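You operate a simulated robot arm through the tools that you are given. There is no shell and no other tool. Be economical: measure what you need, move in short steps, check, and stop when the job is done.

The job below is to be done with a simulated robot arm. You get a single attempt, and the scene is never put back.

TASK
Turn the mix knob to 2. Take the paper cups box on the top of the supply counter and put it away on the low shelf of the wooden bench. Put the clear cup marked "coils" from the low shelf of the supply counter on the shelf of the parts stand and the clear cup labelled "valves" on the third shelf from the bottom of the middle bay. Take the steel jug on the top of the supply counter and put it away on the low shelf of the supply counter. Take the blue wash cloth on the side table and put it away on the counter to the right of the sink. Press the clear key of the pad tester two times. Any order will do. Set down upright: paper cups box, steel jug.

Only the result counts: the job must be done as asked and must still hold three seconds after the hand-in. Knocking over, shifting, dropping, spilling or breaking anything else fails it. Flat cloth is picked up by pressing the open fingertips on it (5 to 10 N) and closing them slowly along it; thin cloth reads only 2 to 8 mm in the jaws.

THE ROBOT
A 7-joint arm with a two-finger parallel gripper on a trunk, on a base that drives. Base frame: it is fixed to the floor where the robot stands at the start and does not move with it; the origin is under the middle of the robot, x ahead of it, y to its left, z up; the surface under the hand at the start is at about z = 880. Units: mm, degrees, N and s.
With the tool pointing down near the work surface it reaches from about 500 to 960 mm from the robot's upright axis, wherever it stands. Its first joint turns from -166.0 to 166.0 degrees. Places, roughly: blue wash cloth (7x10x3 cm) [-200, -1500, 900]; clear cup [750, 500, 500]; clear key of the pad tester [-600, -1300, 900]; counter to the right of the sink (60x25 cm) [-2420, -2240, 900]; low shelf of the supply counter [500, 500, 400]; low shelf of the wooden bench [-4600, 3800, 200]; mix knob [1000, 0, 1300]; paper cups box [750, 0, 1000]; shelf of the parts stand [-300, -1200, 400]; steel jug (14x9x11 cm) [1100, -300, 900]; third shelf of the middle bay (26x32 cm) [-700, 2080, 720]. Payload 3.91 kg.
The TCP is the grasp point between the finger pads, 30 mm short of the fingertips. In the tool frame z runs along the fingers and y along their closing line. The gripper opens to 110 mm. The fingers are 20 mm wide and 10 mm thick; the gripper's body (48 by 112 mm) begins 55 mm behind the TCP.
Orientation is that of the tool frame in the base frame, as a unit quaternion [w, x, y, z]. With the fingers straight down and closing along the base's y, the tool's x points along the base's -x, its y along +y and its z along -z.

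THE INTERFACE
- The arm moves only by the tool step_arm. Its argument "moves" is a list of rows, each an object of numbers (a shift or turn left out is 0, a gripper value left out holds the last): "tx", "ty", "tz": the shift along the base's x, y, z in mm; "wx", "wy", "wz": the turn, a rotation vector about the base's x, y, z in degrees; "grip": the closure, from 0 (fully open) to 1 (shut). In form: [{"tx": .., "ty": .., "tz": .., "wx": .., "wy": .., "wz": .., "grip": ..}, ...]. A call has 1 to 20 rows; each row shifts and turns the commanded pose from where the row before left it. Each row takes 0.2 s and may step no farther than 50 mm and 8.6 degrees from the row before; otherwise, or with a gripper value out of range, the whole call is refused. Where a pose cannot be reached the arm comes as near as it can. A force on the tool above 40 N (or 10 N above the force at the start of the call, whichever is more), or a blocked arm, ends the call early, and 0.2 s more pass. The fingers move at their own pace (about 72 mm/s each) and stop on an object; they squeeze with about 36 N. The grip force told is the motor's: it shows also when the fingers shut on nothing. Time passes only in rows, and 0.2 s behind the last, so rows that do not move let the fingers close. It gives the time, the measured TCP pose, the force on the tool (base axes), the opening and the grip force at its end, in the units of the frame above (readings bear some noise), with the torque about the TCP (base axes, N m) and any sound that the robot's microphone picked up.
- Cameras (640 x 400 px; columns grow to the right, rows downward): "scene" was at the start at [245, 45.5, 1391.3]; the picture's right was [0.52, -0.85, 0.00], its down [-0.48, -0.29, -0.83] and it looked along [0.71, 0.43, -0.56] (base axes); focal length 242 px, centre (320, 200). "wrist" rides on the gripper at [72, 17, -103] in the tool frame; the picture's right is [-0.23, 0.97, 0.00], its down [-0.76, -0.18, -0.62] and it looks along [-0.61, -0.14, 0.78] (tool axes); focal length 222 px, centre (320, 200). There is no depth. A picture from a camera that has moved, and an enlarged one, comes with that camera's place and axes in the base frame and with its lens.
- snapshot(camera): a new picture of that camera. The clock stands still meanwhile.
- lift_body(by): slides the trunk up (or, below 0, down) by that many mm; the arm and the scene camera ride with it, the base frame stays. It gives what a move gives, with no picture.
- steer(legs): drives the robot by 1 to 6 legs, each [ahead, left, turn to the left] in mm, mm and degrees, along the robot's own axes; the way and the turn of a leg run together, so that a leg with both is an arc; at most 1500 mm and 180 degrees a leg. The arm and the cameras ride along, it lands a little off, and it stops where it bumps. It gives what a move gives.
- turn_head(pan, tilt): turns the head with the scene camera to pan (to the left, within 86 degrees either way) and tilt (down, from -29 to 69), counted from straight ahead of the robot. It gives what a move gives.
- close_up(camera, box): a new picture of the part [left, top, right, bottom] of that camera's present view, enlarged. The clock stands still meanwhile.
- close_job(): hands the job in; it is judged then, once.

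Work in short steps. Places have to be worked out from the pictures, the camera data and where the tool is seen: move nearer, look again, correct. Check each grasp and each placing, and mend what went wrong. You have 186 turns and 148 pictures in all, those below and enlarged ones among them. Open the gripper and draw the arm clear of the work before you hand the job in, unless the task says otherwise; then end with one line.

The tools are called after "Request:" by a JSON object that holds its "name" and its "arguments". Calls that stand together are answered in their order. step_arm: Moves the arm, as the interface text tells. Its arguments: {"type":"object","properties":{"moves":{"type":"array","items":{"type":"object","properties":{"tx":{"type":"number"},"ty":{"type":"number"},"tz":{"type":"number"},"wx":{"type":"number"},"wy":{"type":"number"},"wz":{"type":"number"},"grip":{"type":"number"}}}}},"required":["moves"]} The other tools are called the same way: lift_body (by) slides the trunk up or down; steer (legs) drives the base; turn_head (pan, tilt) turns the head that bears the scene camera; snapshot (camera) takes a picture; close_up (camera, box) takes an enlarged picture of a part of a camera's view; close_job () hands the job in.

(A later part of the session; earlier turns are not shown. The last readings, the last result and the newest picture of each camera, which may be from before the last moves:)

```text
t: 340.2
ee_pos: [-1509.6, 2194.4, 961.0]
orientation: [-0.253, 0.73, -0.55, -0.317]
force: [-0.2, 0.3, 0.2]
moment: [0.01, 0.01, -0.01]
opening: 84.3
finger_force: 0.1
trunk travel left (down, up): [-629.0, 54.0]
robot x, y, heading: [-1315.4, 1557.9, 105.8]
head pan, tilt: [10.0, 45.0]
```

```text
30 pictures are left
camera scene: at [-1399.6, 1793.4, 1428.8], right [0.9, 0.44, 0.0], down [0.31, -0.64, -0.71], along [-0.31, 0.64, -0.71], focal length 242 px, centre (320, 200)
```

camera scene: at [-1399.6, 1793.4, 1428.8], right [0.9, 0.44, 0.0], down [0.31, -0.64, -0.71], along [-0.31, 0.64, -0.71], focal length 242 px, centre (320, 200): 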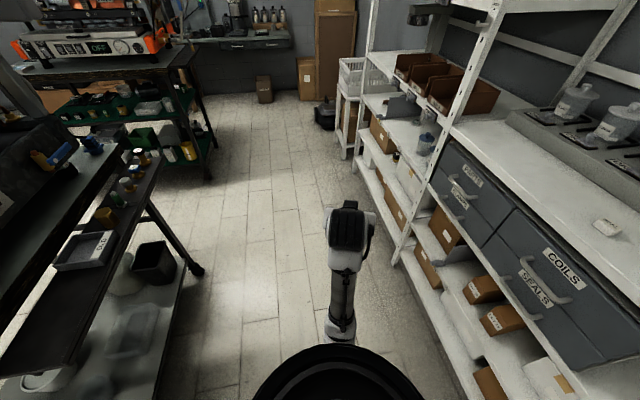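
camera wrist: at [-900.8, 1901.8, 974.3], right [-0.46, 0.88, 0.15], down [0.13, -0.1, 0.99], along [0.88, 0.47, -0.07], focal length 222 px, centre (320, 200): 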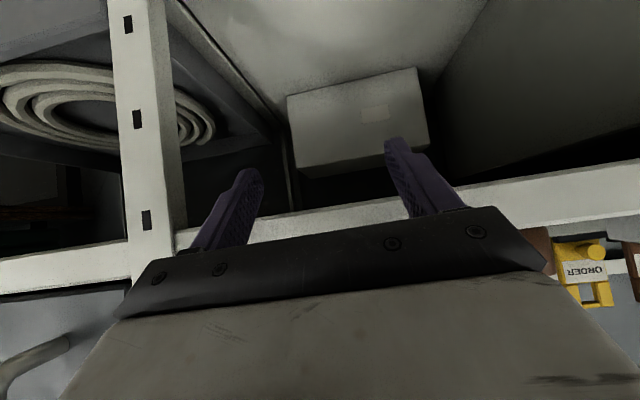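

Not visible ahead; it is probably hidden just in front of the base. Back up 350 mm along the corridor and look again.

Request:
{"name": "steer", "arguments": {"legs": [[-328, -121, 0]]}}

Request:
{"name": "snapshot", "arguments": {"camera": "scene"}}

```text
t: 342.4
ee_pos: [-1303.1, 1911.2, 960.7]
orientation: [-0.254, 0.729, -0.55, -0.318]
force: [-0.4, 0.4, 0.1]
moment: [0.0, -0.03, 0.0]
opening: 84.2
finger_force: 0.0
trunk travel left (down, up): [-629.0, 54.0]
robot x, y, heading: [-1109.8, 1278.1, 105.4]
head pan, tilt: [10.0, 45.0]
```

```text
29 pictures are left
camera scene: at [-1194.4, 1508.3, 1428.9], right [0.9, 0.43, 0.0], down [0.31, -0.64, -0.71], along [-0.31, 0.64, -0.71], focal length 242 px, centre (320, 200)
```

scene: 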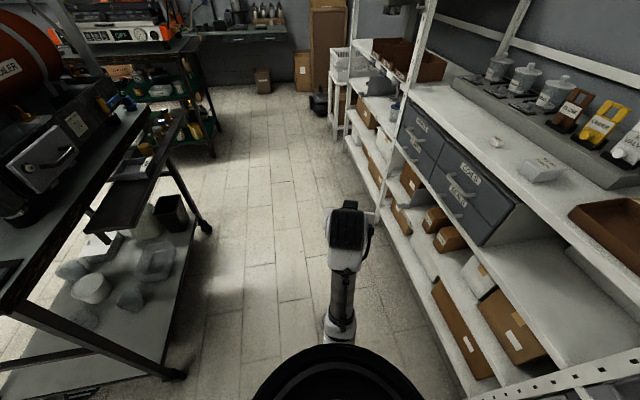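

Still hidden near the base perhaps. Back up another 450 mm along the corridor and look.

Request:
{"name": "steer", "arguments": {"legs": [[-422, -155, 0]]}}

Request:
{"name": "snapshot", "arguments": {"camera": "scene"}}

```text
t: 345.2
ee_pos: [-1036.2, 1548.0, 960.0]
orientation: [-0.254, 0.728, -0.553, -0.316]
force: [1.0, 0.5, 1.2]
moment: [0.0, -0.01, -0.03]
opening: 84.2
finger_force: 0.0
trunk travel left (down, up): [-629.0, 54.0]
robot x, y, heading: [-849.8, 907.8, 105.2]
head pan, tilt: [10.0, 45.0]
```

```text
28 pictures are left
camera scene: at [-930.6, 1144.9, 1428.9], right [0.9, 0.43, 0.0], down [0.3, -0.64, -0.71], along [-0.3, 0.64, -0.71], focal length 242 px, centre (320, 200)
```

scene: 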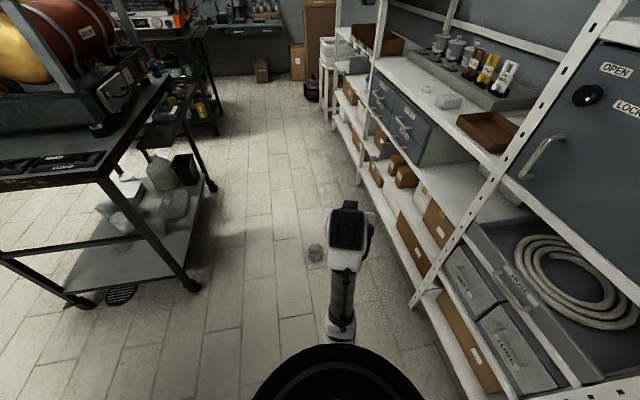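

Found: a small gray object on the floor at (316,253), about (−1330, 1937). Enlarge.

Request:
{"name": "close_up", "arguments": {"camera": "scene", "box": [296, 236, 336, 268]}}

```text
12.50 times, centred on (316, 252) of scene
camera zoom: at [-930.6, 1144.9, 1428.9], right [0.9, 0.43, 0.0], down [0.3, -0.64, -0.71], along [-0.3, 0.64, -0.71], focal length 3026 px, centre (370, -450)
```

zoom: 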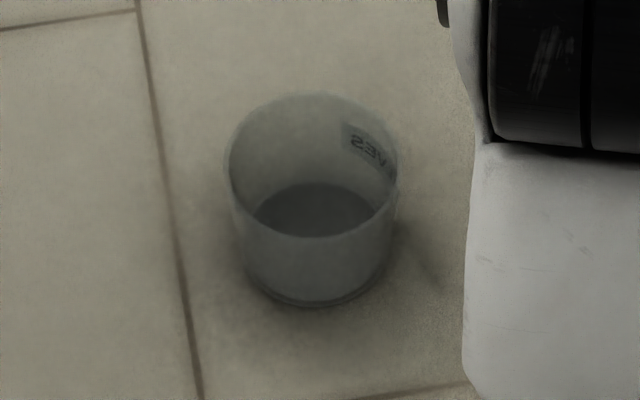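

The valves cup landed upright on the floor. Plan: approach from along the corridor, tool tilted 35° from vertical, full grip. Position the robot and form the arm shape at high trunk.

Request:
{"name": "steer", "arguments": {"legs": [[296, -50, 0], [0, 0, 16.8]]}}

Request:
{"name": "step_arm", "arguments": {"moves": [{"wx": -5.5, "wy": -3.45, "grip": 0}, {"wx": -5.5, "wy": -3.45}, {"tx": -17.6, "ty": 31.8}, {"tx": -17.6, "ty": 31.8}, {"tx": -17.6, "ty": 31.8}, {"tx": -17.6, "ty": 31.8}, {"tx": -17.6, "ty": 31.8}, {"tz": -45}, {"tz": -45}, {"tz": -45}, {"tz": -45}, {"tz": -45}, {"tz": -45}, {"tz": -45}, {"tz": -45}, {"tz": -45}, {"tz": -45}, {"tz": -45}, {}]}}

Request:
{"name": "lift_body", "arguments": {"by": -260}}

Request:
{"name": "snapshot", "arguments": {"camera": "wrist"}}

```text
t: 348.2
ee_pos: [-1246.5, 1760.3, 960.2]
orientation: [-0.204, 0.803, -0.437, -0.35]
force: [0.5, -0.6, 0.0]
moment: [0.0, -0.04, 0.01]
opening: 84.3
finger_force: 0.1
trunk travel left (down, up): [-629.0, 54.0]
robot x, y, heading: [-883.1, 1201.8, 122.7]
head pan, tilt: [10.0, 45.0]
```

```text
t: 352.2
ee_pos: [-1337.6, 1918.5, 467.0]
orientation: [-0.203, 0.803, -0.436, -0.351]
force: [0.1, -0.6, -0.3]
moment: [-0.02, 0.0, 0.0]
opening: 110.1
finger_force: 0.2
out of reach, approached as far as the arm can: row 1, 2
trunk travel left (down, up): [-629.0, 54.0]
robot x, y, heading: [-881.4, 1203.7, 122.9]
head pan, tilt: [10.0, 45.0]
```

```text
t: 354.8
ee_pos: [-1338.2, 1921.1, 225.7]
orientation: [-0.206, 0.8, -0.435, -0.358]
force: [0.5, -0.2, 0.1]
moment: [-0.04, -0.02, -0.02]
opening: 109.9
finger_force: 0.0
trunk travel left (down, up): [-369.0, 314.0]
robot x, y, heading: [-883.7, 1206.2, 123.0]
head pan, tilt: [10.0, 45.0]
```

```text
26 pictures are left
camera wrist: at [-1287.0, 1805.7, 237.3], right [-0.91, -0.4, 0.15], down [0.12, 0.11, 0.99], along [-0.41, 0.91, -0.06], focal length 222 px, centre (320, 200)
```

wrist: 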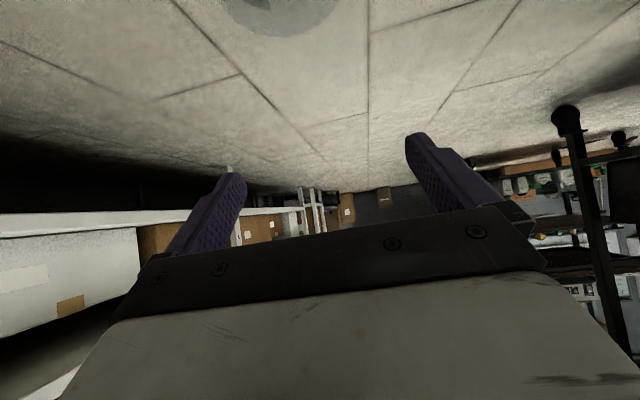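

The wrist rotation wasn't applied (limit). Raise trunk 90, pitch the tool down 18°, and shift 13 mm to the right, then look again.

Request:
{"name": "lift_body", "arguments": {"by": 90}}

Request:
{"name": "step_arm", "arguments": {"moves": [{"wx": -5.04, "wy": -3.26, "tx": 4, "ty": 2}, {"wx": -5.04, "wy": -3.26, "tx": 4, "ty": 2}, {"wx": -5.04, "wy": -3.26, "tx": 4, "ty": 3}, {"tz": -40}, {"tz": -40}, {}]}}

Request:
{"name": "snapshot", "arguments": {"camera": "wrist"}}

```text
t: 356.1
ee_pos: [-1336.6, 1916.6, 296.2]
orientation: [-0.204, 0.803, -0.438, -0.35]
force: [0.3, -0.6, 0.3]
moment: [-0.02, -0.01, 0.01]
opening: 109.9
finger_force: 0.1
trunk travel left (down, up): [-459.0, 224.0]
robot x, y, heading: [-882.9, 1205.7, 122.3]
head pan, tilt: [10.0, 45.0]
```

```text
t: 357.5
ee_pos: [-1324.8, 1915.0, 237.7]
orientation: [-0.133, 0.849, -0.46, -0.222]
force: [-0.5, 0.0, 0.6]
moment: [-0.01, 0.02, 0.0]
opening: 109.9
finger_force: 0.0
out of reach, approached as far as the arm can: row 5
trunk travel left (down, up): [-459.0, 224.0]
robot x, y, heading: [-878.7, 1204.5, 122.5]
head pan, tilt: [10.0, 45.0]
```

```text
25 pictures are left
camera wrist: at [-1278.6, 1808.3, 290.1], right [-0.93, -0.36, 0.09], down [-0.06, 0.38, 0.92], along [-0.37, 0.85, -0.37], focal length 222 px, centre (320, 200)
```

wrist: 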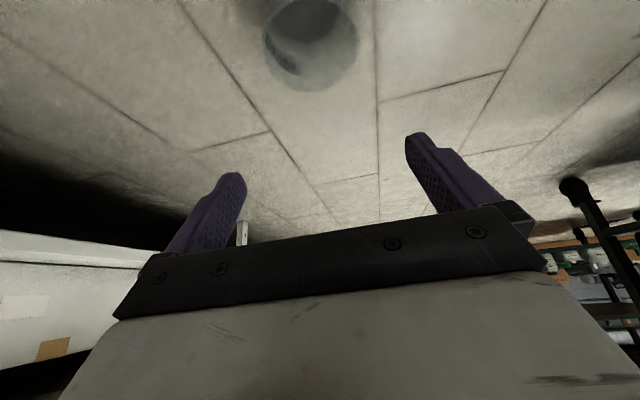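

Good: lateral alignment is right, pitch 60° below horizontal. Drive 15 mm ahead, and lower the trunk 165 to z≈72.

Request:
{"name": "steer", "arguments": {"legs": [[15, 0, 0]]}}

Request:
{"name": "lift_body", "arguments": {"by": -120}}

Request:
{"name": "snapshot", "arguments": {"camera": "wrist"}}

```text
t: 358.3
ee_pos: [-1331.2, 1927.1, 237.3]
orientation: [-0.132, 0.85, -0.46, -0.221]
force: [-0.3, -0.4, 0.0]
moment: [0.01, 0.0, 0.03]
opening: 109.9
finger_force: 0.1
trunk travel left (down, up): [-459.0, 224.0]
robot x, y, heading: [-889.5, 1218.6, 122.6]
head pan, tilt: [10.0, 45.0]
```

```text
t: 359.8
ee_pos: [-1332.5, 1926.9, 117.6]
orientation: [-0.132, 0.85, -0.46, -0.221]
force: [0.6, -0.8, -0.2]
moment: [0.03, -0.03, -0.04]
opening: 110.0
finger_force: 0.1
trunk travel left (down, up): [-339.0, 344.0]
robot x, y, heading: [-887.7, 1219.6, 122.7]
head pan, tilt: [10.0, 45.0]
```

```text
24 pictures are left
camera wrist: at [-1286.5, 1820.8, 170.2], right [-0.93, -0.36, 0.09], down [-0.06, 0.38, 0.92], along [-0.37, 0.85, -0.37], focal length 222 px, centre (320, 200)
```

wrist: 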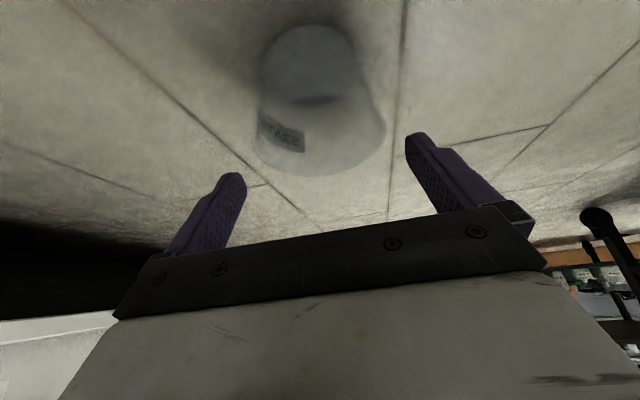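

Aligned. Lower 50 more to z≈68 and grip with full force.

Request:
{"name": "lift_body", "arguments": {"by": -52}}

Request:
{"name": "step_arm", "arguments": {"moves": [{"grip": 0.1}, {"grip": 1}, {}, {}, {}]}}

Request:
{"name": "lift_body", "arguments": {"by": 330}}

Request:
{"name": "snapshot", "arguments": {"camera": "wrist"}}

```text
t: 360.7
ee_pos: [-1332.0, 1926.8, 65.7]
orientation: [-0.133, 0.85, -0.46, -0.222]
force: [-0.5, -0.5, 0.7]
moment: [-0.01, -0.02, -0.01]
opening: 109.8
finger_force: 0.1
trunk travel left (down, up): [-287.0, 396.0]
robot x, y, heading: [-889.9, 1216.8, 122.8]
head pan, tilt: [10.0, 45.0]
```

```text
t: 361.9
ee_pos: [-1332.4, 1927.1, 66.2]
orientation: [-0.132, 0.85, -0.46, -0.222]
force: [-0.1, 0.3, 0.9]
moment: [0.06, -0.05, -0.03]
opening: 89.1
finger_force: 35.8
trunk travel left (down, up): [-287.0, 396.0]
robot x, y, heading: [-891.3, 1218.1, 122.6]
head pan, tilt: [10.0, 45.0]
```

```text
t: 365.1
ee_pos: [-1332.5, 1926.0, 395.8]
orientation: [-0.132, 0.85, -0.46, -0.221]
force: [0.8, -0.7, -0.9]
moment: [0.0, -0.04, 0.02]
opening: 88.7
finger_force: 35.6
trunk travel left (down, up): [-617.0, 66.0]
robot x, y, heading: [-888.6, 1218.4, 122.7]
head pan, tilt: [10.0, 45.0]
```

```text
23 pictures are left
camera wrist: at [-1286.5, 1820.7, 447.9], right [-0.93, -0.36, 0.09], down [-0.06, 0.38, 0.92], along [-0.37, 0.85, -0.37], focal length 222 px, centre (320, 200)
```

wrist: 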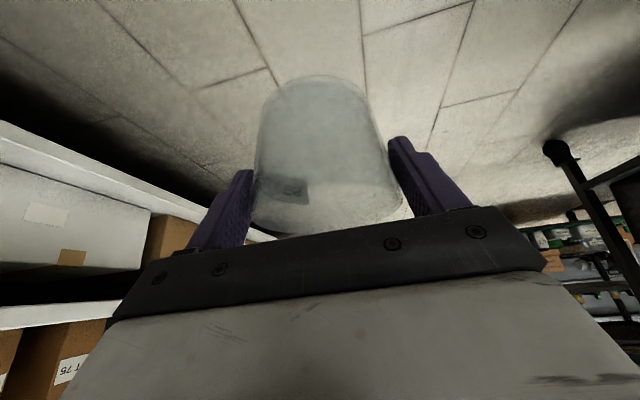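

Held (88.7 mm). Move promptly: raise and retract, drive, and turn to a 30° oblique approach to the rack.

Request:
{"name": "step_arm", "arguments": {"moves": [{"tz": 46}, {"tz": 46}, {"tz": 42, "tx": 9.5, "ty": -15}, {"tz": 42, "tx": 9.5, "ty": -15}, {"tz": 42, "tx": 9.5, "ty": -15}, {"tz": 42, "tx": 9.5, "ty": -15}, {"tz": 42, "tx": 9.5, "ty": -15}, {"tz": 42, "tx": 9.5, "ty": -15}, {"tz": 42, "tx": 9.5, "ty": -15}, {"tz": 42, "tx": 9.5, "ty": -15}, {"tx": 9.5, "ty": -15}, {}]}}

Request:
{"name": "steer", "arguments": {"legs": [[247, 166, 0], [0, 0, -56.7]]}}

Request:
{"name": "snapshot", "arguments": {"camera": "wrist"}}

```text
t: 367.7
ee_pos: [-1246.8, 1788.6, 822.5]
orientation: [-0.133, 0.849, -0.46, -0.221]
force: [0.2, -0.5, 0.3]
moment: [-0.03, 0.0, 0.02]
opening: 88.0
finger_force: 35.9
trunk travel left (down, up): [-617.0, 66.0]
robot x, y, heading: [-894.2, 1216.5, 122.6]
head pan, tilt: [10.0, 45.0]
```

```text
t: 372.4
ee_pos: [-874.4, 1949.1, 823.0]
orientation: [0.222, -0.525, 0.811, 0.13]
force: [0.4, 0.2, -0.7]
moment: [-0.02, 0.01, 0.0]
opening: 88.0
finger_force: 35.9
trunk travel left (down, up): [-617.0, 66.0]
robot x, y, heading: [-1164.6, 1338.6, 65.2]
head pan, tilt: [10.0, 45.0]
```

```text
22 pictures are left
camera wrist: at [-940.0, 1852.5, 875.7], right [-0.81, 0.58, 0.09], down [0.29, 0.25, 0.92], along [0.52, 0.77, -0.37], focal length 222 px, centre (320, 200)
```

wrist: 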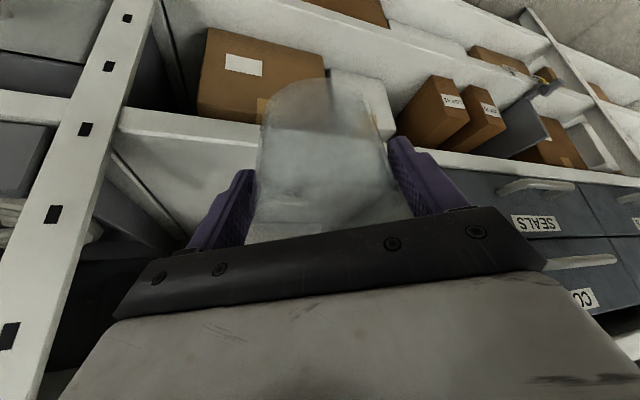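

Cup still held (88.0). The shelf front edge is at n ≈ 533. Pitch up 10° for clearance under the upper shelf, and move in to n ≈ 580 at z ≈ 806.

Request:
{"name": "step_arm", "arguments": {"moves": [{"wx": 4.54, "wy": -2.1, "tz": -8}, {"wx": 4.54, "wy": -2.1, "tz": -8}, {"tx": 28.5, "ty": 20.7}, {"tx": 28.5, "ty": 20.7}, {"tx": 28.5, "ty": 20.7}, {"tx": 28.5, "ty": 20.7}, {}]}}

Request:
{"name": "snapshot", "arguments": {"camera": "scene"}}

```text
t: 374.0
ee_pos: [-762.9, 2034.3, 805.9]
orientation: [0.294, -0.51, 0.789, 0.176]
force: [-0.8, 0.1, 0.5]
moment: [-0.03, 0.0, -0.03]
opening: 87.7
finger_force: 36.2
trunk travel left (down, up): [-617.0, 66.0]
robot x, y, heading: [-1165.2, 1337.4, 65.5]
head pan, tilt: [10.0, 45.0]
```

```text
21 pictures are left
camera scene: at [-1073.0, 1571.0, 1416.8], right [0.97, -0.25, 0.0], down [-0.18, -0.68, -0.71], along [0.18, 0.68, -0.71], focal length 242 px, centre (320, 200)
```

scene: 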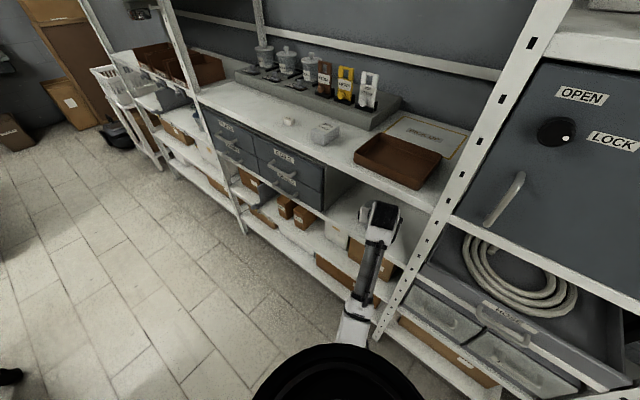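

In position without contact. Lower gently to contact.

Request:
{"name": "step_arm", "arguments": {"moves": [{"tz": -6}, {"tz": -5}, {"tz": -4}, {}]}}

Request:
{"name": "step_arm", "arguments": {"moves": [{"tz": -3}, {"tz": -3}, {}]}}

Request:
{"name": "step_arm", "arguments": {"moves": [{"tz": -3}, {"tz": -2}, {}]}}

```text
t: 375.0
ee_pos: [-762.4, 2032.4, 795.3]
orientation: [0.295, -0.51, 0.788, 0.177]
force: [-0.8, 5.0, 17.9]
moment: [0.21, 0.04, -0.02]
opening: 87.4
finger_force: 35.8
trunk travel left (down, up): [-617.0, 66.0]
robot x, y, heading: [-1165.0, 1337.1, 65.7]
head pan, tilt: [10.0, 45.0]
```

```text
t: 375.8
ee_pos: [-762.7, 2032.4, 787.9]
orientation: [0.293, -0.51, 0.789, 0.175]
force: [-3.5, 5.3, 16.6]
moment: [0.16, 0.16, -0.02]
opening: 85.0
finger_force: 36.5
trunk travel left (down, up): [-617.0, 66.0]
robot x, y, heading: [-1165.0, 1339.9, 65.5]
head pan, tilt: [10.0, 45.0]
```

```text
t: 376.6
ee_pos: [-761.6, 2031.6, 783.6]
orientation: [0.294, -0.509, 0.79, 0.174]
force: [-1.2, 2.9, 17.2]
moment: [0.06, 0.12, -0.02]
opening: 84.1
finger_force: 36.0
trunk travel left (down, up): [-617.0, 66.0]
robot x, y, heading: [-1165.0, 1338.3, 65.6]
head pan, tilt: [10.0, 45.0]
```

In contact and settled. Open fully and back out along the tool's heading.

Request:
{"name": "step_arm", "arguments": {"moves": [{"tz": 1, "grip": 0.12}, {}, {"grip": 0}, {}, {"tx": -8, "ty": -18}, {"tx": -14, "ty": -31}, {"tx": -16, "ty": -36}, {"tx": -16, "ty": -36}, {"tx": -16, "ty": -36}, {}]}}

Request:
{"name": "snapshot", "arguments": {"camera": "wrist"}}

```text
t: 378.8
ee_pos: [-833.0, 1877.5, 783.4]
orientation: [0.292, -0.51, 0.79, 0.175]
force: [0.2, 0.7, 0.3]
moment: [-0.01, -0.02, -0.01]
opening: 109.8
finger_force: 0.0
trunk travel left (down, up): [-617.0, 66.0]
robot x, y, heading: [-1161.1, 1337.7, 65.4]
head pan, tilt: [10.0, 45.0]
```

```text
20 pictures are left
camera wrist: at [-900.6, 1773.0, 814.4], right [-0.81, 0.57, 0.12], down [0.22, 0.1, 0.97], along [0.54, 0.82, -0.21], focal length 222 px, centre (320, 200)
```

wrist: 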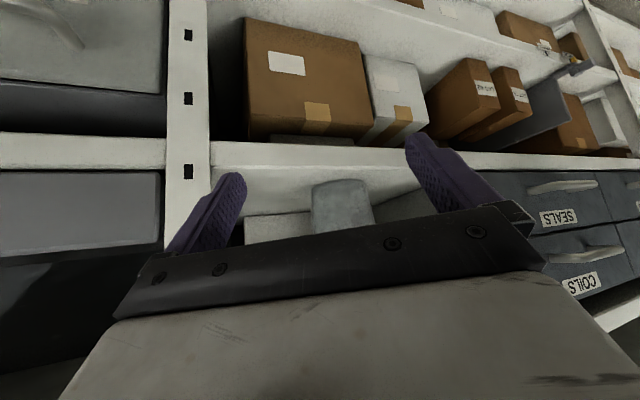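

The valves cup stands on the third shelf. Now head back to the supply counter for the jug: retract, turn right, and drive along the corridor.

Request:
{"name": "step_arm", "arguments": {"moves": [{"tz": 30, "tx": -10, "ty": -22}, {"tz": 30, "tx": -10, "ty": -22}, {"tz": 30, "tx": -10, "ty": -22, "wx": -7.0, "wy": 3.2}, {"wx": -7.0, "wy": 3.2}, {"wx": -7.0, "wy": 3.2}, {"wx": -7.0, "wy": 3.2}, {"wx": -7.0, "wy": 3.2}, {"tx": -10, "ty": -22, "tz": 30}, {}]}}

Request:
{"name": "steer", "arguments": {"legs": [[0, 0, -119], [1450, 0, 0], [1000, 0, 0]]}}

```text
t: 380.8
ee_pos: [-873.5, 1803.4, 809.7]
orientation: [0.114, -0.53, 0.834, 0.102]
force: [-0.3, 0.0, -0.4]
moment: [0.0, 0.01, 0.0]
opening: 109.9
finger_force: 0.0
out of reach, approached as far as the arm can: row 2, 3, 4, 5, 6, 7, 8
trunk travel left (down, up): [-617.0, 66.0]
robot x, y, heading: [-1163.4, 1341.5, 65.3]
head pan, tilt: [10.0, 45.0]
```

```text
t: 398.0
ee_pos: [494.5, -1164.6, 808.0]
orientation: [0.145, 0.466, 0.872, -0.048]
force: [0.1, 0.3, 0.0]
moment: [0.03, 0.0, 0.01]
opening: 110.0
finger_force: 0.1
trunk travel left (down, up): [-617.0, 66.0]
robot x, y, heading: [245.9, -675.3, -55.7]
head pan, tilt: [10.0, 45.0]
```

Now turn to face the counter, raise the hand, and look at jug and box.

Request:
{"name": "steer", "arguments": {"legs": [[0, 0, 91.5]]}}

Request:
{"name": "step_arm", "arguments": {"moves": [{"tz": 40}, {"tz": 40}, {"tz": 40}, {"tz": 40}, {"tz": 40}, {}]}}

Request:
{"name": "turn_head", "arguments": {"pan": 20, "tilt": 35}}

Request:
{"name": "snapshot", "arguments": {"camera": "scene"}}

```text
t: 402.4
ee_pos: [728.6, -414.2, 809.3]
orientation: [0.137, -0.298, 0.942, 0.07]
force: [-0.3, 0.5, -0.1]
moment: [0.01, 0.01, 0.0]
opening: 109.8
finger_force: 0.2
trunk travel left (down, up): [-617.0, 66.0]
robot x, y, heading: [246.9, -673.8, 35.7]
head pan, tilt: [10.0, 45.0]
```

```text
t: 403.8
ee_pos: [745.5, -412.3, 1001.6]
orientation: [0.138, -0.299, 0.941, 0.072]
force: [-1.1, 0.5, -0.5]
moment: [0.01, -0.02, -0.02]
opening: 110.0
finger_force: 0.1
out of reach, approached as far as the arm can: row 1, 2, 5
trunk travel left (down, up): [-617.0, 66.0]
robot x, y, heading: [246.5, -676.3, 35.7]
head pan, tilt: [10.0, 45.0]
```

```text
t: 404.5
ee_pos: [745.7, -411.6, 1001.1]
orientation: [0.138, -0.298, 0.942, 0.072]
force: [-0.2, 0.4, 0.0]
moment: [-0.01, -0.01, 0.01]
opening: 110.0
finger_force: 0.1
trunk travel left (down, up): [-617.0, 66.0]
robot x, y, heading: [243.6, -675.4, 35.8]
head pan, tilt: [20.0, 35.0]
```

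```text
19 pictures are left
camera scene: at [432.2, -504.2, 1431.6], right [0.83, -0.56, 0.0], down [-0.32, -0.47, -0.82], along [0.46, 0.68, -0.57], focal length 242 px, centre (320, 200)
```

scene: 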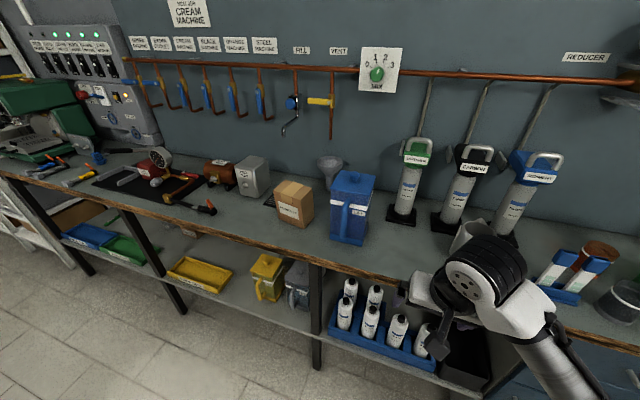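

The hand hides the jug here; use the wrist camera.

Request:
{"name": "snapshot", "arguments": {"camera": "wrist"}}

```text
18 pictures are left
camera wrist: at [656.0, -459.7, 1077.8], right [-0.39, 0.91, 0.12], down [0.57, 0.13, 0.81], along [0.73, 0.38, -0.57], focal length 222 px, centre (320, 200)
```

wrist: 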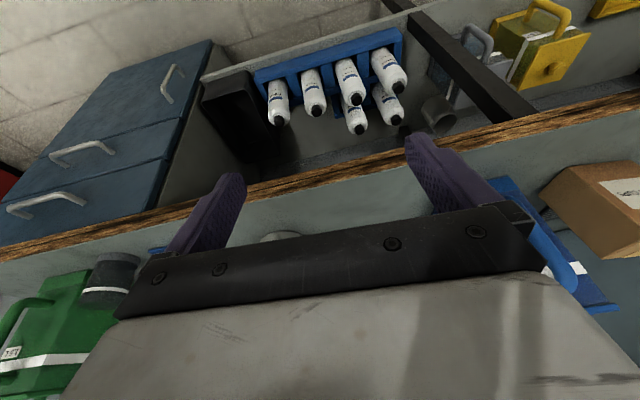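

Move the hand above the jug (z≈1060, vertical) to see it.

Request:
{"name": "step_arm", "arguments": {"moves": [{"wx": -4.4, "wy": 6.5, "tz": 20}, {"wx": -4.4, "wy": 6.5, "tz": 20}, {"tx": 38, "ty": 7.4, "tz": 20}, {"tx": 38, "ty": 7.4}, {"tx": 38, "ty": 7.4}, {"tx": 38, "ty": 7.4}, {"tx": 38, "ty": 7.4}, {"tx": 38, "ty": 7.4}, {"tx": 38, "ty": 7.4}, {}]}}

Request:
{"name": "snapshot", "arguments": {"camera": "wrist"}}

```text
t: 406.7
ee_pos: [1008.9, -365.2, 925.8]
orientation: [0.011, -0.299, 0.954, 0.033]
force: [-3.3, -0.4, 10.4]
moment: [0.0, -0.55, -0.03]
opening: 110.0
finger_force: 0.1
out of reach, approached as far as the arm can: row 1, 2, 3, 4, 6, 9
trunk travel left (down, up): [-617.0, 66.0]
robot x, y, heading: [243.8, -673.0, 35.8]
head pan, tilt: [20.0, 35.0]
```

```text
17 pictures are left
camera wrist: at [938.0, -399.0, 1026.3], right [-0.37, 0.93, 0.06], down [0.73, 0.25, 0.64], along [0.58, 0.28, -0.77], focal length 222 px, centre (320, 200)
```

wrist: 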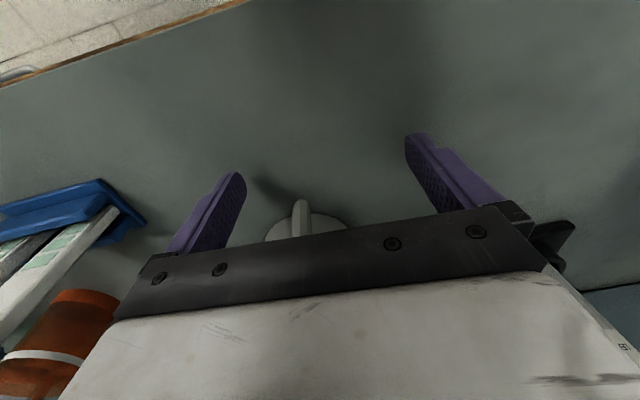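

The arm sank and is touching lightly; lift straight up and raise the trunk.

Request:
{"name": "step_arm", "arguments": {"moves": [{"tz": 15}, {"tz": 25}, {}]}}

Request:
{"name": "lift_body", "arguments": {"by": 60}}

Request:
{"name": "step_arm", "arguments": {"moves": [{"tz": 20, "wy": -1}, {"tz": 20}, {}]}}

Request:
{"name": "snapshot", "arguments": {"camera": "wrist"}}

```text
t: 407.5
ee_pos: [1008.1, -364.6, 926.3]
orientation: [0.008, -0.298, 0.954, 0.032]
force: [-3.4, -0.5, 10.3]
moment: [0.03, -0.5, -0.02]
opening: 110.1
finger_force: 0.1
out of reach, approached as far as the arm can: row 1, 2
trunk travel left (down, up): [-617.0, 66.0]
robot x, y, heading: [247.6, -671.5, 35.7]
head pan, tilt: [20.0, 35.0]
```

```text
t: 408.5
ee_pos: [1008.8, -366.4, 983.2]
orientation: [0.008, -0.297, 0.954, 0.032]
force: [-0.2, 0.0, -0.2]
moment: [-0.01, -0.01, 0.0]
opening: 110.2
finger_force: 0.2
trunk travel left (down, up): [-677.0, 6.0]
robot x, y, heading: [244.8, -678.4, 35.9]
head pan, tilt: [20.0, 35.0]
```

```text
t: 409.3
ee_pos: [1006.9, -365.6, 990.2]
orientation: [0.019, -0.297, 0.954, 0.03]
force: [-1.3, -0.7, -0.5]
moment: [-0.01, 0.04, -0.03]
opening: 110.1
finger_force: 0.1
out of reach, approached as far as the arm can: row 1, 2
trunk travel left (down, up): [-677.0, 6.0]
robot x, y, heading: [245.8, -675.9, 35.7]
head pan, tilt: [20.0, 35.0]
```

```text
16 pictures are left
camera wrist: at [935.0, -399.4, 1088.8], right [-0.37, 0.93, 0.06], down [0.72, 0.24, 0.65], along [0.59, 0.28, -0.75], focal length 222 px, centre (320, 200)
```

wrist: 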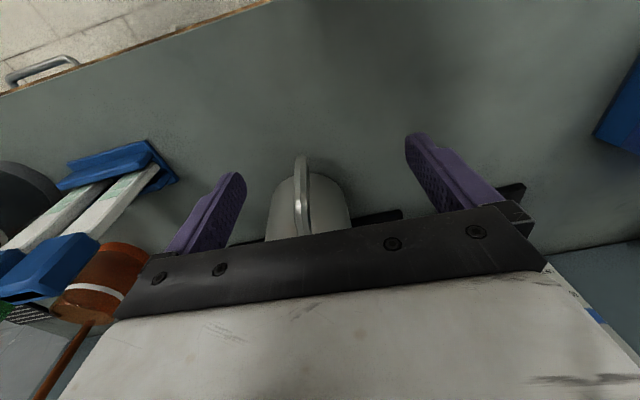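

The jug's handle points straight at me, so closing along the counter direction is right. Shift 9 mm sideways, advance 55 mm straddling the body, and lower.

Request:
{"name": "step_arm", "arguments": {"moves": [{"tx": 5.3, "ty": -7.3}, {"tx": 15, "ty": 11}, {"tx": 15, "ty": 11}, {"tx": 15, "ty": 11}, {"tz": -15}, {"tz": -15}, {}]}}

Request:
{"name": "snapshot", "arguments": {"camera": "wrist"}}

```text
t: 410.9
ee_pos: [1056.8, -340.0, 956.5]
orientation: [0.016, -0.298, 0.954, 0.029]
force: [0.3, 1.0, -0.8]
moment: [-0.02, 0.0, -0.03]
opening: 109.9
finger_force: 0.0
out of reach, approached as far as the arm can: row 4
trunk travel left (down, up): [-677.0, 6.0]
robot x, y, heading: [246.0, -675.0, 36.0]
head pan, tilt: [20.0, 35.0]
```

```text
15 pictures are left
camera wrist: at [986.1, -374.1, 1055.6], right [-0.37, 0.93, 0.06], down [0.72, 0.25, 0.65], along [0.59, 0.28, -0.76], focal length 222 px, centre (320, 200)
```

wrist: 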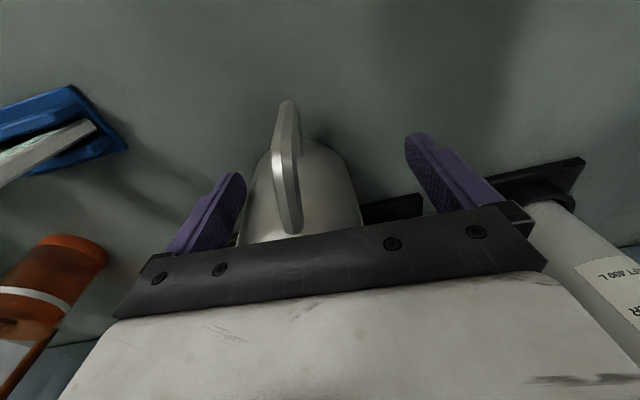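

The body centre is further: about n 690, L −915. Shift 16 mm right, then 33 mm forward.

Request:
{"name": "step_arm", "arguments": {"moves": [{"tx": 9.4, "ty": -12.9}, {}, {"tx": 13.5, "ty": 9.8}, {"tx": 13.5, "ty": 9.8}, {"tz": -8}, {}]}}

Request:
{"name": "snapshot", "arguments": {"camera": "wrist"}}

```text
t: 412.3
ee_pos: [1088.4, -333.6, 946.6]
orientation: [0.016, -0.298, 0.954, 0.029]
force: [0.1, 0.0, -0.2]
moment: [-0.05, 0.04, 0.01]
opening: 109.8
finger_force: 0.0
out of reach, approached as far as the arm can: row 4
trunk travel left (down, up): [-677.0, 6.0]
robot x, y, heading: [243.2, -671.1, 35.6]
head pan, tilt: [20.0, 35.0]
```

```text
14 pictures are left
camera wrist: at [1017.3, -367.7, 1045.5], right [-0.37, 0.93, 0.06], down [0.72, 0.25, 0.65], along [0.59, 0.28, -0.76], focal length 222 px, centre (320, 200)
```

wrist: 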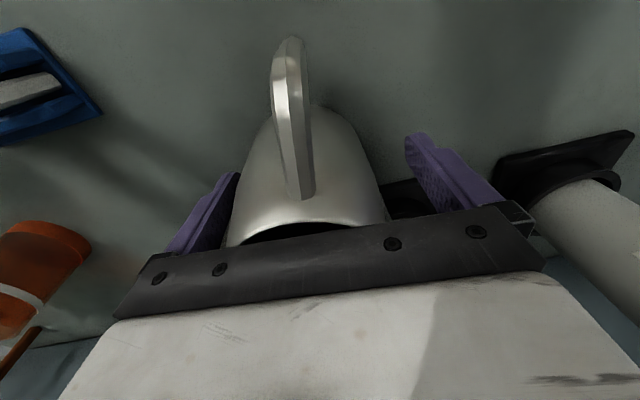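

Well centred now. Close on the jug body.

Request:
{"name": "step_arm", "arguments": {"moves": [{"tx": 6, "ty": 4}, {"grip": 0.1}, {"grip": 1}, {}, {}, {}]}}

Request:
{"name": "step_arm", "arguments": {"moves": [{"tz": 8}, {"tz": 12}, {}]}}

```text
t: 413.7
ee_pos: [1091.6, -329.7, 944.1]
orientation: [0.017, -0.298, 0.954, 0.028]
force: [-1.2, -0.2, 0.4]
moment: [-0.03, 0.0, -0.03]
opening: 87.4
finger_force: 35.5
out of reach, approached as far as the arm can: row 1
trunk travel left (down, up): [-677.0, 6.0]
robot x, y, heading: [245.4, -673.5, 35.7]
head pan, tilt: [20.0, 35.0]
```

```text
t: 414.5
ee_pos: [1085.3, -332.7, 961.3]
orientation: [0.017, -0.297, 0.954, 0.03]
force: [-0.8, 0.1, -1.8]
moment: [-0.02, 0.01, 0.01]
opening: 86.3
finger_force: 35.8
out of reach, approached as far as the arm can: row 1, 2
trunk travel left (down, up): [-677.0, 6.0]
robot x, y, heading: [244.7, -674.6, 35.9]
head pan, tilt: [20.0, 35.0]
```

Jug gripped and lifted. Move promptly: back out, lower trunk, shift left toward the free spot at L≈−5, and lower the hand.

Request:
{"name": "steer", "arguments": {"legs": [[-350, 0, 0]]}}

Request:
{"name": "lift_body", "arguments": {"by": -300}}

Request:
{"name": "steer", "arguments": {"legs": [[0, 890, 0]]}}

Request:
{"name": "snapshot", "arguments": {"camera": "wrist"}}

```text
t: 415.3
ee_pos: [1076.1, -339.7, 958.7]
orientation: [0.016, -0.298, 0.954, 0.03]
force: [0.5, 0.4, -2.6]
moment: [0.0, -0.02, -0.01]
opening: 86.4
finger_force: 36.1
trunk travel left (down, up): [-677.0, 6.0]
robot x, y, heading: [236.0, -679.3, 35.6]
head pan, tilt: [20.0, 35.0]
stopped in leg 1: the robot was blocked; the commanded pose is now the measured one
```

```text
t: 416.1
ee_pos: [1077.5, -336.7, 943.1]
orientation: [0.026, -0.301, 0.953, 0.031]
force: [-6.4, -1.6, 20.8]
moment: [-0.33, 0.75, 0.01]
opening: 87.1
finger_force: 35.8
trunk travel left (down, up): [-647.0, 35.0]
robot x, y, heading: [236.0, -683.3, 35.8]
head pan, tilt: [20.0, 35.0]
stopped: the force on the tool passed its limit at 51 N (the readings are from after the stop); the commanded pose is now the measured one
```

```text
t: 420.5
ee_pos: [780.2, 76.3, 942.3]
orientation: [0.029, -0.292, 0.956, 0.024]
force: [-1.4, 1.6, 5.4]
moment: [-0.11, 0.0, -0.03]
opening: 86.2
finger_force: 36.1
trunk travel left (down, up): [-647.0, 35.0]
robot x, y, heading: [-67.9, -259.4, 35.5]
head pan, tilt: [20.0, 35.0]
stopped in leg 1: the force on the tool passed its limit at 58 N (the readings are from after the stop); the commanded pose is now the measured one
```

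```text
13 pictures are left
camera wrist: at [705.3, 42.9, 1039.6], right [-0.36, 0.93, 0.04], down [0.7, 0.24, 0.67], along [0.61, 0.27, -0.74], focal length 222 px, centre (320, 200)
```

wrist: 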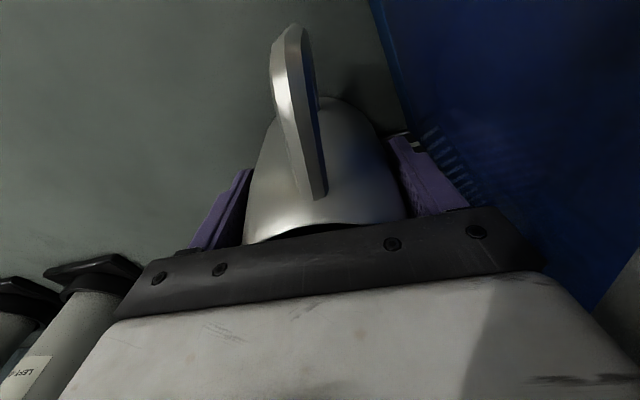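

I shouldn't have chained those: the back-up was blocked by the stand, and the strafe ran the jug against the blue canister. Raise a bit, ease right 50 mm, and look.

Request:
{"name": "steer", "arguments": {"legs": [[0, -50, 0]]}}

Request:
{"name": "lift_body", "arguments": {"by": 30}}

Request:
{"name": "turn_head", "arguments": {"pan": 0, "tilt": 40}}

Request:
{"name": "snapshot", "arguments": {"camera": "scene"}}

```text
t: 421.6
ee_pos: [809.1, 34.7, 942.1]
orientation: [0.029, -0.291, 0.956, 0.023]
force: [2.9, -3.4, 8.2]
moment: [-0.5, -0.41, 0.11]
opening: 86.4
finger_force: 36.2
trunk travel left (down, up): [-647.0, 35.0]
robot x, y, heading: [-36.2, -299.9, 35.6]
head pan, tilt: [20.0, 35.0]
```

```text
t: 422.3
ee_pos: [810.4, 33.3, 970.2]
orientation: [0.028, -0.291, 0.956, 0.023]
force: [0.3, -1.4, -1.8]
moment: [0.01, -0.01, 0.01]
opening: 86.3
finger_force: 35.4
trunk travel left (down, up): [-677.0, 5.0]
robot x, y, heading: [-37.0, -300.4, 35.9]
head pan, tilt: [20.0, 35.0]
```

```text
t: 423.2
ee_pos: [809.5, 33.6, 971.1]
orientation: [0.028, -0.291, 0.956, 0.023]
force: [-0.2, 0.0, -2.1]
moment: [-0.01, 0.01, -0.02]
opening: 86.0
finger_force: 35.9
trunk travel left (down, up): [-677.0, 5.0]
robot x, y, heading: [-35.3, -298.3, 35.7]
head pan, tilt: [0.0, 40.0]
```

```text
12 pictures are left
camera scene: at [170.4, -153.1, 1484.8], right [0.58, -0.81, 0.0], down [-0.52, -0.37, -0.77], along [0.62, 0.45, -0.64], focal length 242 px, centre (320, 200)
```

scene: 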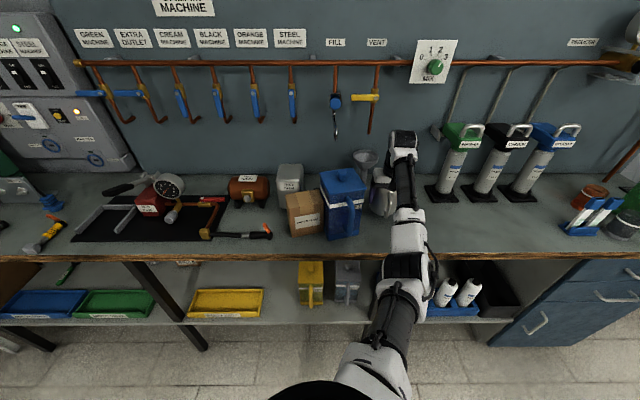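

The canister (and the box) were pushed ~200–250 mm left; I'll need to push the canister back later. First finish the jug: back straight out 350 mm (rear is clear here).

Request:
{"name": "steer", "arguments": {"legs": [[-350, 0, 0]]}}

```text
t: 425.4
ee_pos: [527.4, -167.2, 972.3]
orientation: [0.029, -0.292, 0.956, 0.024]
force: [-0.3, -0.6, -1.9]
moment: [0.01, -0.02, -0.02]
opening: 86.3
finger_force: 36.1
trunk travel left (down, up): [-677.0, 5.0]
robot x, y, heading: [-321.3, -501.9, 35.7]
head pan, tilt: [0.0, 40.0]
```

Clear. Lower trunk 300, swing the hand left to straight ahead and lower it.

Request:
{"name": "lift_body", "arguments": {"by": -300}}

Request:
{"name": "step_arm", "arguments": {"moves": [{"tx": -22, "ty": 30.3}, {"tx": -22, "ty": 30.3}, {"tx": -22, "ty": 30.3}, {"tx": -22, "ty": 30.3}, {"tx": -22, "ty": 30.3}, {"tx": -22, "ty": 30.3}, {"tz": -40}, {"tz": -40}, {"tz": -40}, {"tz": -40}, {"tz": -30}, {}]}}

```text
t: 428.4
ee_pos: [527.1, -166.7, 670.6]
orientation: [0.028, -0.292, 0.956, 0.023]
force: [0.3, 0.7, -2.1]
moment: [0.01, 0.03, -0.01]
opening: 85.9
finger_force: 36.4
trunk travel left (down, up): [-377.0, 305.0]
robot x, y, heading: [-316.4, -503.3, 35.7]
head pan, tilt: [0.0, 40.0]
```

```text
t: 431.0
ee_pos: [393.2, 14.0, 479.8]
orientation: [0.029, -0.292, 0.956, 0.023]
force: [0.5, 0.3, -1.8]
moment: [-0.01, -0.02, -0.01]
opening: 85.7
finger_force: 35.9
trunk travel left (down, up): [-377.0, 305.0]
robot x, y, heading: [-317.5, -504.2, 35.5]
head pan, tilt: [0.0, 40.0]
```

Good. Strafe left 210, then ahead 370 over the free spot.

Request:
{"name": "steer", "arguments": {"legs": [[0, 208, 0], [370, 0, 0]]}}

Request:
{"name": "snapshot", "arguments": {"camera": "wrist"}}

```text
t: 435.2
ee_pos: [570.8, 392.0, 480.6]
orientation: [0.028, -0.289, 0.957, 0.023]
force: [0.3, 0.8, -2.3]
moment: [-0.04, 0.03, -0.02]
opening: 85.9
finger_force: 36.2
trunk travel left (down, up): [-377.0, 305.0]
robot x, y, heading: [-145.5, -118.4, 35.2]
head pan, tilt: [0.0, 40.0]
```

```text
11 pictures are left
camera wrist: at [495.8, 359.0, 578.2], right [-0.35, 0.94, 0.04], down [0.71, 0.24, 0.67], along [0.61, 0.27, -0.74], focal length 222 px, centre (320, 200)
```

wrist: 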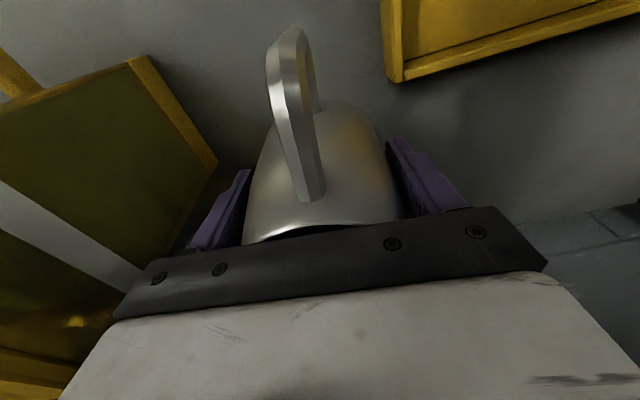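

Clear below. Lower to contact.

Request:
{"name": "step_arm", "arguments": {"moves": [{"tz": -25}, {"tz": -20}, {"tz": -8}, {}]}}

Request:
{"name": "step_arm", "arguments": {"moves": [{"tz": -4}, {"tz": -4}, {}]}}

```text
t: 436.2
ee_pos: [571.3, 391.8, 427.8]
orientation: [0.029, -0.29, 0.956, 0.023]
force: [-0.7, 0.1, -2.2]
moment: [-0.02, 0.01, 0.02]
opening: 85.7
finger_force: 35.8
trunk travel left (down, up): [-377.0, 305.0]
robot x, y, heading: [-144.1, -118.2, 35.3]
head pan, tilt: [0.0, 40.0]
```

```text
t: 437.0
ee_pos: [572.4, 391.8, 422.7]
orientation: [0.03, -0.289, 0.957, 0.024]
force: [-3.4, -3.8, 15.0]
moment: [-0.77, -0.2, -0.15]
opening: 85.9
finger_force: 35.9
trunk travel left (down, up): [-377.0, 305.0]
robot x, y, heading: [-143.4, -122.4, 35.7]
head pan, tilt: [0.0, 40.0]
```

Contact at 423. Open and lift straight up, then check.

Request:
{"name": "step_arm", "arguments": {"moves": [{"tz": 1, "grip": 0.1}, {}, {"grip": 0}, {}, {"tz": 20}, {"tz": 40}, {"tz": 40}, {"tz": 40}, {}]}}

Request:
{"name": "snapshot", "arguments": {"camera": "wrist"}}

```text
t: 439.0
ee_pos: [569.9, 391.7, 562.2]
orientation: [0.029, -0.289, 0.957, 0.023]
force: [0.0, -0.4, 0.1]
moment: [-0.01, -0.02, 0.02]
opening: 110.0
finger_force: 0.1
trunk travel left (down, up): [-377.0, 305.0]
robot x, y, heading: [-145.8, -116.2, 35.5]
head pan, tilt: [0.0, 40.0]
```

```text
10 pictures are left
camera wrist: at [494.9, 359.5, 660.2], right [-0.35, 0.94, 0.04], down [0.71, 0.24, 0.67], along [0.61, 0.27, -0.74], focal length 222 px, centre (320, 200)
```

wrist: 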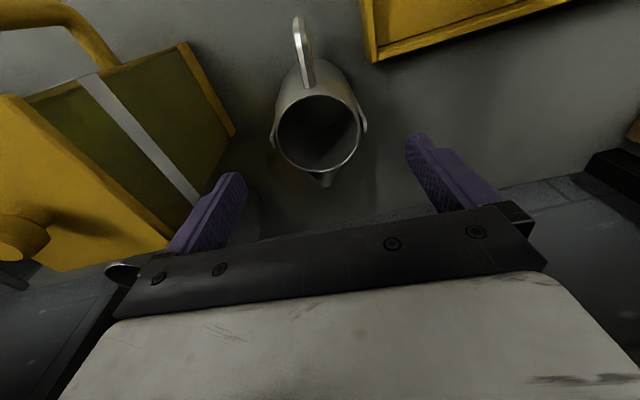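

The jug stands upright on the low shelf. Next the box: back out, raise the trunk, retract and raise the hand.

Request:
{"name": "steer", "arguments": {"legs": [[-370, -100, 0]]}}

Request:
{"name": "lift_body", "arguments": {"by": 300}}

Request:
{"name": "step_arm", "arguments": {"moves": [{"tx": -28, "ty": -20}, {"tx": -28, "ty": -20}, {"tx": -28, "ty": -20}, {"tx": -28, "ty": -20}, {"tx": -28, "ty": -20}, {"tx": -28, "ty": -20}, {"tx": -10, "ty": -8, "tz": 35}, {"tz": 40}, {"tz": 40}, {"tz": 40}, {"tz": 40}, {"tz": 35}, {}]}}

```text
t: 441.4
ee_pos: [325.8, 94.8, 562.5]
orientation: [0.028, -0.288, 0.957, 0.023]
force: [-0.2, -0.8, 0.6]
moment: [-0.02, 0.0, -0.02]
opening: 109.8
finger_force: 0.1
trunk travel left (down, up): [-377.0, 305.0]
robot x, y, heading: [-392.8, -416.5, 35.1]
head pan, tilt: [0.0, 40.0]
```

```text
t: 444.4
ee_pos: [325.7, 94.7, 862.0]
orientation: [0.029, -0.288, 0.957, 0.023]
force: [0.1, 0.2, -0.2]
moment: [0.02, -0.01, 0.03]
opening: 110.2
finger_force: 0.1
trunk travel left (down, up): [-677.0, 5.0]
robot x, y, heading: [-387.1, -415.1, 35.3]
head pan, tilt: [0.0, 40.0]
```

```text
t: 447.2
ee_pos: [146.8, -33.9, 992.3]
orientation: [0.029, -0.288, 0.957, 0.026]
force: [0.4, -0.5, 0.1]
moment: [0.0, 0.02, -0.01]
opening: 110.2
finger_force: 0.0
out of reach, approached as far as the arm can: row 10, 11, 12
trunk travel left (down, up): [-677.0, 5.0]
robot x, y, heading: [-387.6, -420.0, 34.9]
head pan, tilt: [0.0, 40.0]
```

Upward reach is limited in this elbow posture. Re-posture: pitch the tool up while raising, then pitch back down.

Request:
{"name": "step_arm", "arguments": {"moves": [{"wx": 4.6, "wy": -6.5, "tx": -8, "ty": -6}, {"wx": 4.6, "wy": -6.5, "tx": -8, "ty": -6}, {"wx": 4.6, "wy": -6.5, "tz": 20}, {"wx": 4.6, "wy": -6.5, "tz": 30}, {"wx": 4.6, "wy": -6.5, "tz": 30}, {"wx": 4.6, "wy": -6.5, "tz": 30}, {"wx": 4.6, "wy": -6.5, "tz": 30}, {"tz": 40}, {"tz": 40}, {"tz": 40}, {}]}}

Request:
{"name": "step_arm", "arguments": {"moves": [{"wx": -4.6, "wy": 6.5}, {"wx": -4.6, "wy": 6.5}, {"wx": -4.6, "wy": 6.5}, {"wx": -4.6, "wy": 6.5}, {"wx": -4.6, "wy": 6.5}, {"wx": -4.6, "wy": 6.5}, {"wx": -4.6, "wy": 6.5}, {}]}}

```text
t: 449.6
ee_pos: [179.9, -25.8, 1238.3]
orientation: [0.469, -0.256, 0.828, 0.171]
force: [-1.2, 0.7, 0.4]
moment: [0.01, 0.02, -0.02]
opening: 110.0
finger_force: 0.1
out of reach, approached as far as the arm can: row 5, 6, 7, 10
trunk travel left (down, up): [-677.0, 5.0]
robot x, y, heading: [-391.7, -417.0, 35.2]
head pan, tilt: [0.0, 40.0]
```

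```text
t: 451.4
ee_pos: [243.5, -47.0, 996.7]
orientation: [0.029, -0.288, 0.957, 0.028]
force: [1.0, 0.8, 0.0]
moment: [0.02, 0.01, 0.02]
opening: 110.0
finger_force: 0.0
out of reach, approached as far as the arm can: row 1, 2, 3, 4, 5, 6, 7
trunk travel left (down, up): [-677.0, 5.0]
robot x, y, heading: [-387.1, -417.2, 35.1]
head pan, tilt: [0.0, 40.0]
```

Try at a shorter radius, like the starting posture: retract to r≈570 and raise.

Request:
{"name": "step_arm", "arguments": {"moves": [{"tx": -28, "ty": -18}, {"tx": -28, "ty": -18}, {"tx": -28, "ty": -18}, {"tx": -28, "ty": -18}, {"tx": -20, "ty": -12}, {"tz": 40}, {"tz": 40}, {"tz": 40}, {"tz": 20}, {}]}}

```text
t: 453.6
ee_pos: [111.5, -131.1, 996.4]
orientation: [0.03, -0.288, 0.957, 0.026]
force: [0.7, -0.5, -0.6]
moment: [-0.02, 0.02, -0.03]
opening: 110.0
finger_force: 0.1
out of reach, approached as far as the arm can: row 6, 7, 8, 9
trunk travel left (down, up): [-677.0, 5.0]
robot x, y, heading: [-388.8, -416.7, 35.3]
head pan, tilt: [0.0, 40.0]
```

Try flipping the elbow: stretch fully outward (free space), raise while stretched, and then retract.

Request:
{"name": "step_arm", "arguments": {"moves": [{"tx": 36, "ty": 26, "tz": -10}, {"tx": 36, "ty": 26, "tz": -10}, {"tx": 36, "ty": 26, "tz": -10}, {"tx": 36, "ty": 26}, {"tx": 36, "ty": 26}, {"tx": 36, "ty": 26}, {"tx": 36, "ty": 26}, {"tx": 36, "ty": 26}, {"tx": 36, "ty": 26}, {"tz": 40}, {"tz": 40}, {"tz": 40}, {"tz": 40}, {"tz": 30, "tx": -20, "ty": -15}, {"tx": -30, "ty": -21}, {"tx": -30, "ty": -21}, {"tx": -30, "ty": -21}, {}]}}

```text
t: 457.4
ee_pos: [267.1, -16.2, 995.4]
orientation: [0.03, -0.288, 0.957, 0.025]
force: [-0.4, 0.6, -0.3]
moment: [-0.01, 0.03, -0.01]
opening: 110.0
finger_force: 0.1
out of reach, approached as far as the arm can: row 8, 9, 10, 11, 12, 13, 14
trunk travel left (down, up): [-677.0, 5.0]
robot x, y, heading: [-391.3, -416.6, 35.3]
head pan, tilt: [0.0, 40.0]
```

Box ≈118 (along counter) × 80 (deep) × 100 tall, so I need the fingers closing along the depth — rotate the tool yaw by −90° and see whether it can rise then.

Request:
{"name": "step_arm", "arguments": {"moves": [{"wz": -8.2, "tx": -15, "ty": -11}, {"wz": -8.2, "tx": -15, "ty": -11}, {"wz": -8.2, "tx": -15, "ty": -11}, {"wz": -8.2}, {"wz": -8.2}, {"wz": -8.2}, {"wz": -8.2}, {"wz": -8.2}, {"wz": -8.2}, {"wz": -8.2}, {"wz": -8.0}, {"tz": 40}, {"tz": 40}, {"tz": 30}, {}]}}

```text
t: 460.6
ee_pos: [224.5, -49.0, 958.6]
orientation: [0.036, 0.473, 0.88, -0.002]
force: [-0.3, -0.1, -0.1]
moment: [-0.04, 0.0, 0.0]
opening: 110.2
finger_force: 0.1
out of reach, approached as far as the arm can: row 1, 3, 4, 5, 6, 7, 8, 9, 10, 11, 12, 13, 14
trunk travel left (down, up): [-677.0, 5.0]
robot x, y, heading: [-386.9, -415.1, 35.2]
head pan, tilt: [0.0, 40.0]
```

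Worse. Reproduce the sequence that earlier gave a good posture: go low, pitch to horizontal while rising, then pitch down while raising.

Request:
{"name": "step_arm", "arguments": {"moves": [{"wz": 8.2, "tz": -25}, {"wz": 8.2, "tz": -25}, {"wz": 8.2, "tz": -25}, {"wz": 8.2, "tz": -25}, {"wz": 8.2, "tz": -25}, {"wz": 8.2, "tz": -25}, {"wz": 8.2, "tz": -25}, {"wz": 8.2, "tz": -45}, {"wz": 8.2, "tz": -45}, {"wz": 8.2, "tz": -45}, {"wz": 8.0, "tz": -45}, {"tz": -45, "tx": 15, "ty": 10}, {"tz": -45, "tx": 10, "ty": 7}, {"tz": -45}, {}]}}

Request:
{"name": "step_arm", "arguments": {"moves": [{"wx": 4.6, "wy": -6.5, "tz": 20}, {"wx": 4.6, "wy": -6.5, "tz": 20}, {"wx": 4.6, "wy": -6.5, "tz": 20}, {"wx": 4.6, "wy": -6.5, "tz": 20}, {"wx": 4.6, "wy": -6.5, "tz": 20}, {"wx": 4.6, "wy": -6.5, "tz": 20}, {"wx": 4.6, "wy": -6.5, "tz": 20}, {"wx": 4.6, "wy": -6.5, "tz": 20}, {"wx": 4.6, "wy": -6.5, "tz": 20}, {"wx": 4.6, "wy": -6.5, "tz": 20}, {"wx": 2.5, "wy": -3.5, "tx": 20, "ty": 14}, {"tx": 28, "ty": 20}, {}]}}

Request:
{"name": "step_arm", "arguments": {"moves": [{"tz": 40, "tx": -20, "ty": -14}, {"wx": -4.6, "wy": 6.5, "tz": 42}, {"wx": -4.6, "wy": 6.5, "tz": 42}, {"wx": -4.6, "wy": 6.5, "tz": 42}, {"wx": -4.6, "wy": 6.5, "tz": 42}, {"wx": -4.6, "wy": 6.5, "tz": 42}, {"wx": -4.6, "wy": 6.5, "tz": 42}, {"wx": -4.6, "wy": 6.5, "tz": 42}, {"wx": -4.6, "wy": 6.5, "tz": 42}, {"wx": -4.6, "wy": 6.5, "tz": 42}, {"wx": -4.6, "wy": 6.5, "tz": 42}, {"wx": -2.5, "wy": 3.5, "tz": 40}, {"tz": 40}, {}]}}

```text
t: 463.8
ee_pos: [250.7, -28.2, 467.0]
orientation: [0.028, -0.288, 0.957, 0.024]
force: [0.4, 0.5, -0.2]
moment: [-0.02, -0.02, 0.04]
opening: 109.9
finger_force: 0.0
trunk travel left (down, up): [-677.0, 5.0]
robot x, y, heading: [-390.9, -416.8, 35.3]
head pan, tilt: [0.0, 40.0]
```

```text
t: 466.6
ee_pos: [298.8, 3.6, 668.8]
orientation: [0.654, -0.215, 0.687, 0.231]
force: [-0.9, 0.1, 0.4]
moment: [-0.02, -0.02, 0.01]
opening: 110.1
finger_force: 0.1
trunk travel left (down, up): [-677.0, 5.0]
robot x, y, heading: [-390.3, -417.1, 35.2]
head pan, tilt: [0.0, 40.0]
```

```text
t: 469.6
ee_pos: [283.7, -14.5, 994.8]
orientation: [0.029, -0.287, 0.957, 0.025]
force: [-0.5, -0.4, -0.2]
moment: [-0.02, 0.01, 0.04]
opening: 110.0
finger_force: 0.0
out of reach, approached as far as the arm can: row 10, 11, 12, 13
trunk travel left (down, up): [-677.0, 5.0]
robot x, y, heading: [-392.0, -415.9, 35.1]
head pan, tilt: [0.0, 40.0]
```

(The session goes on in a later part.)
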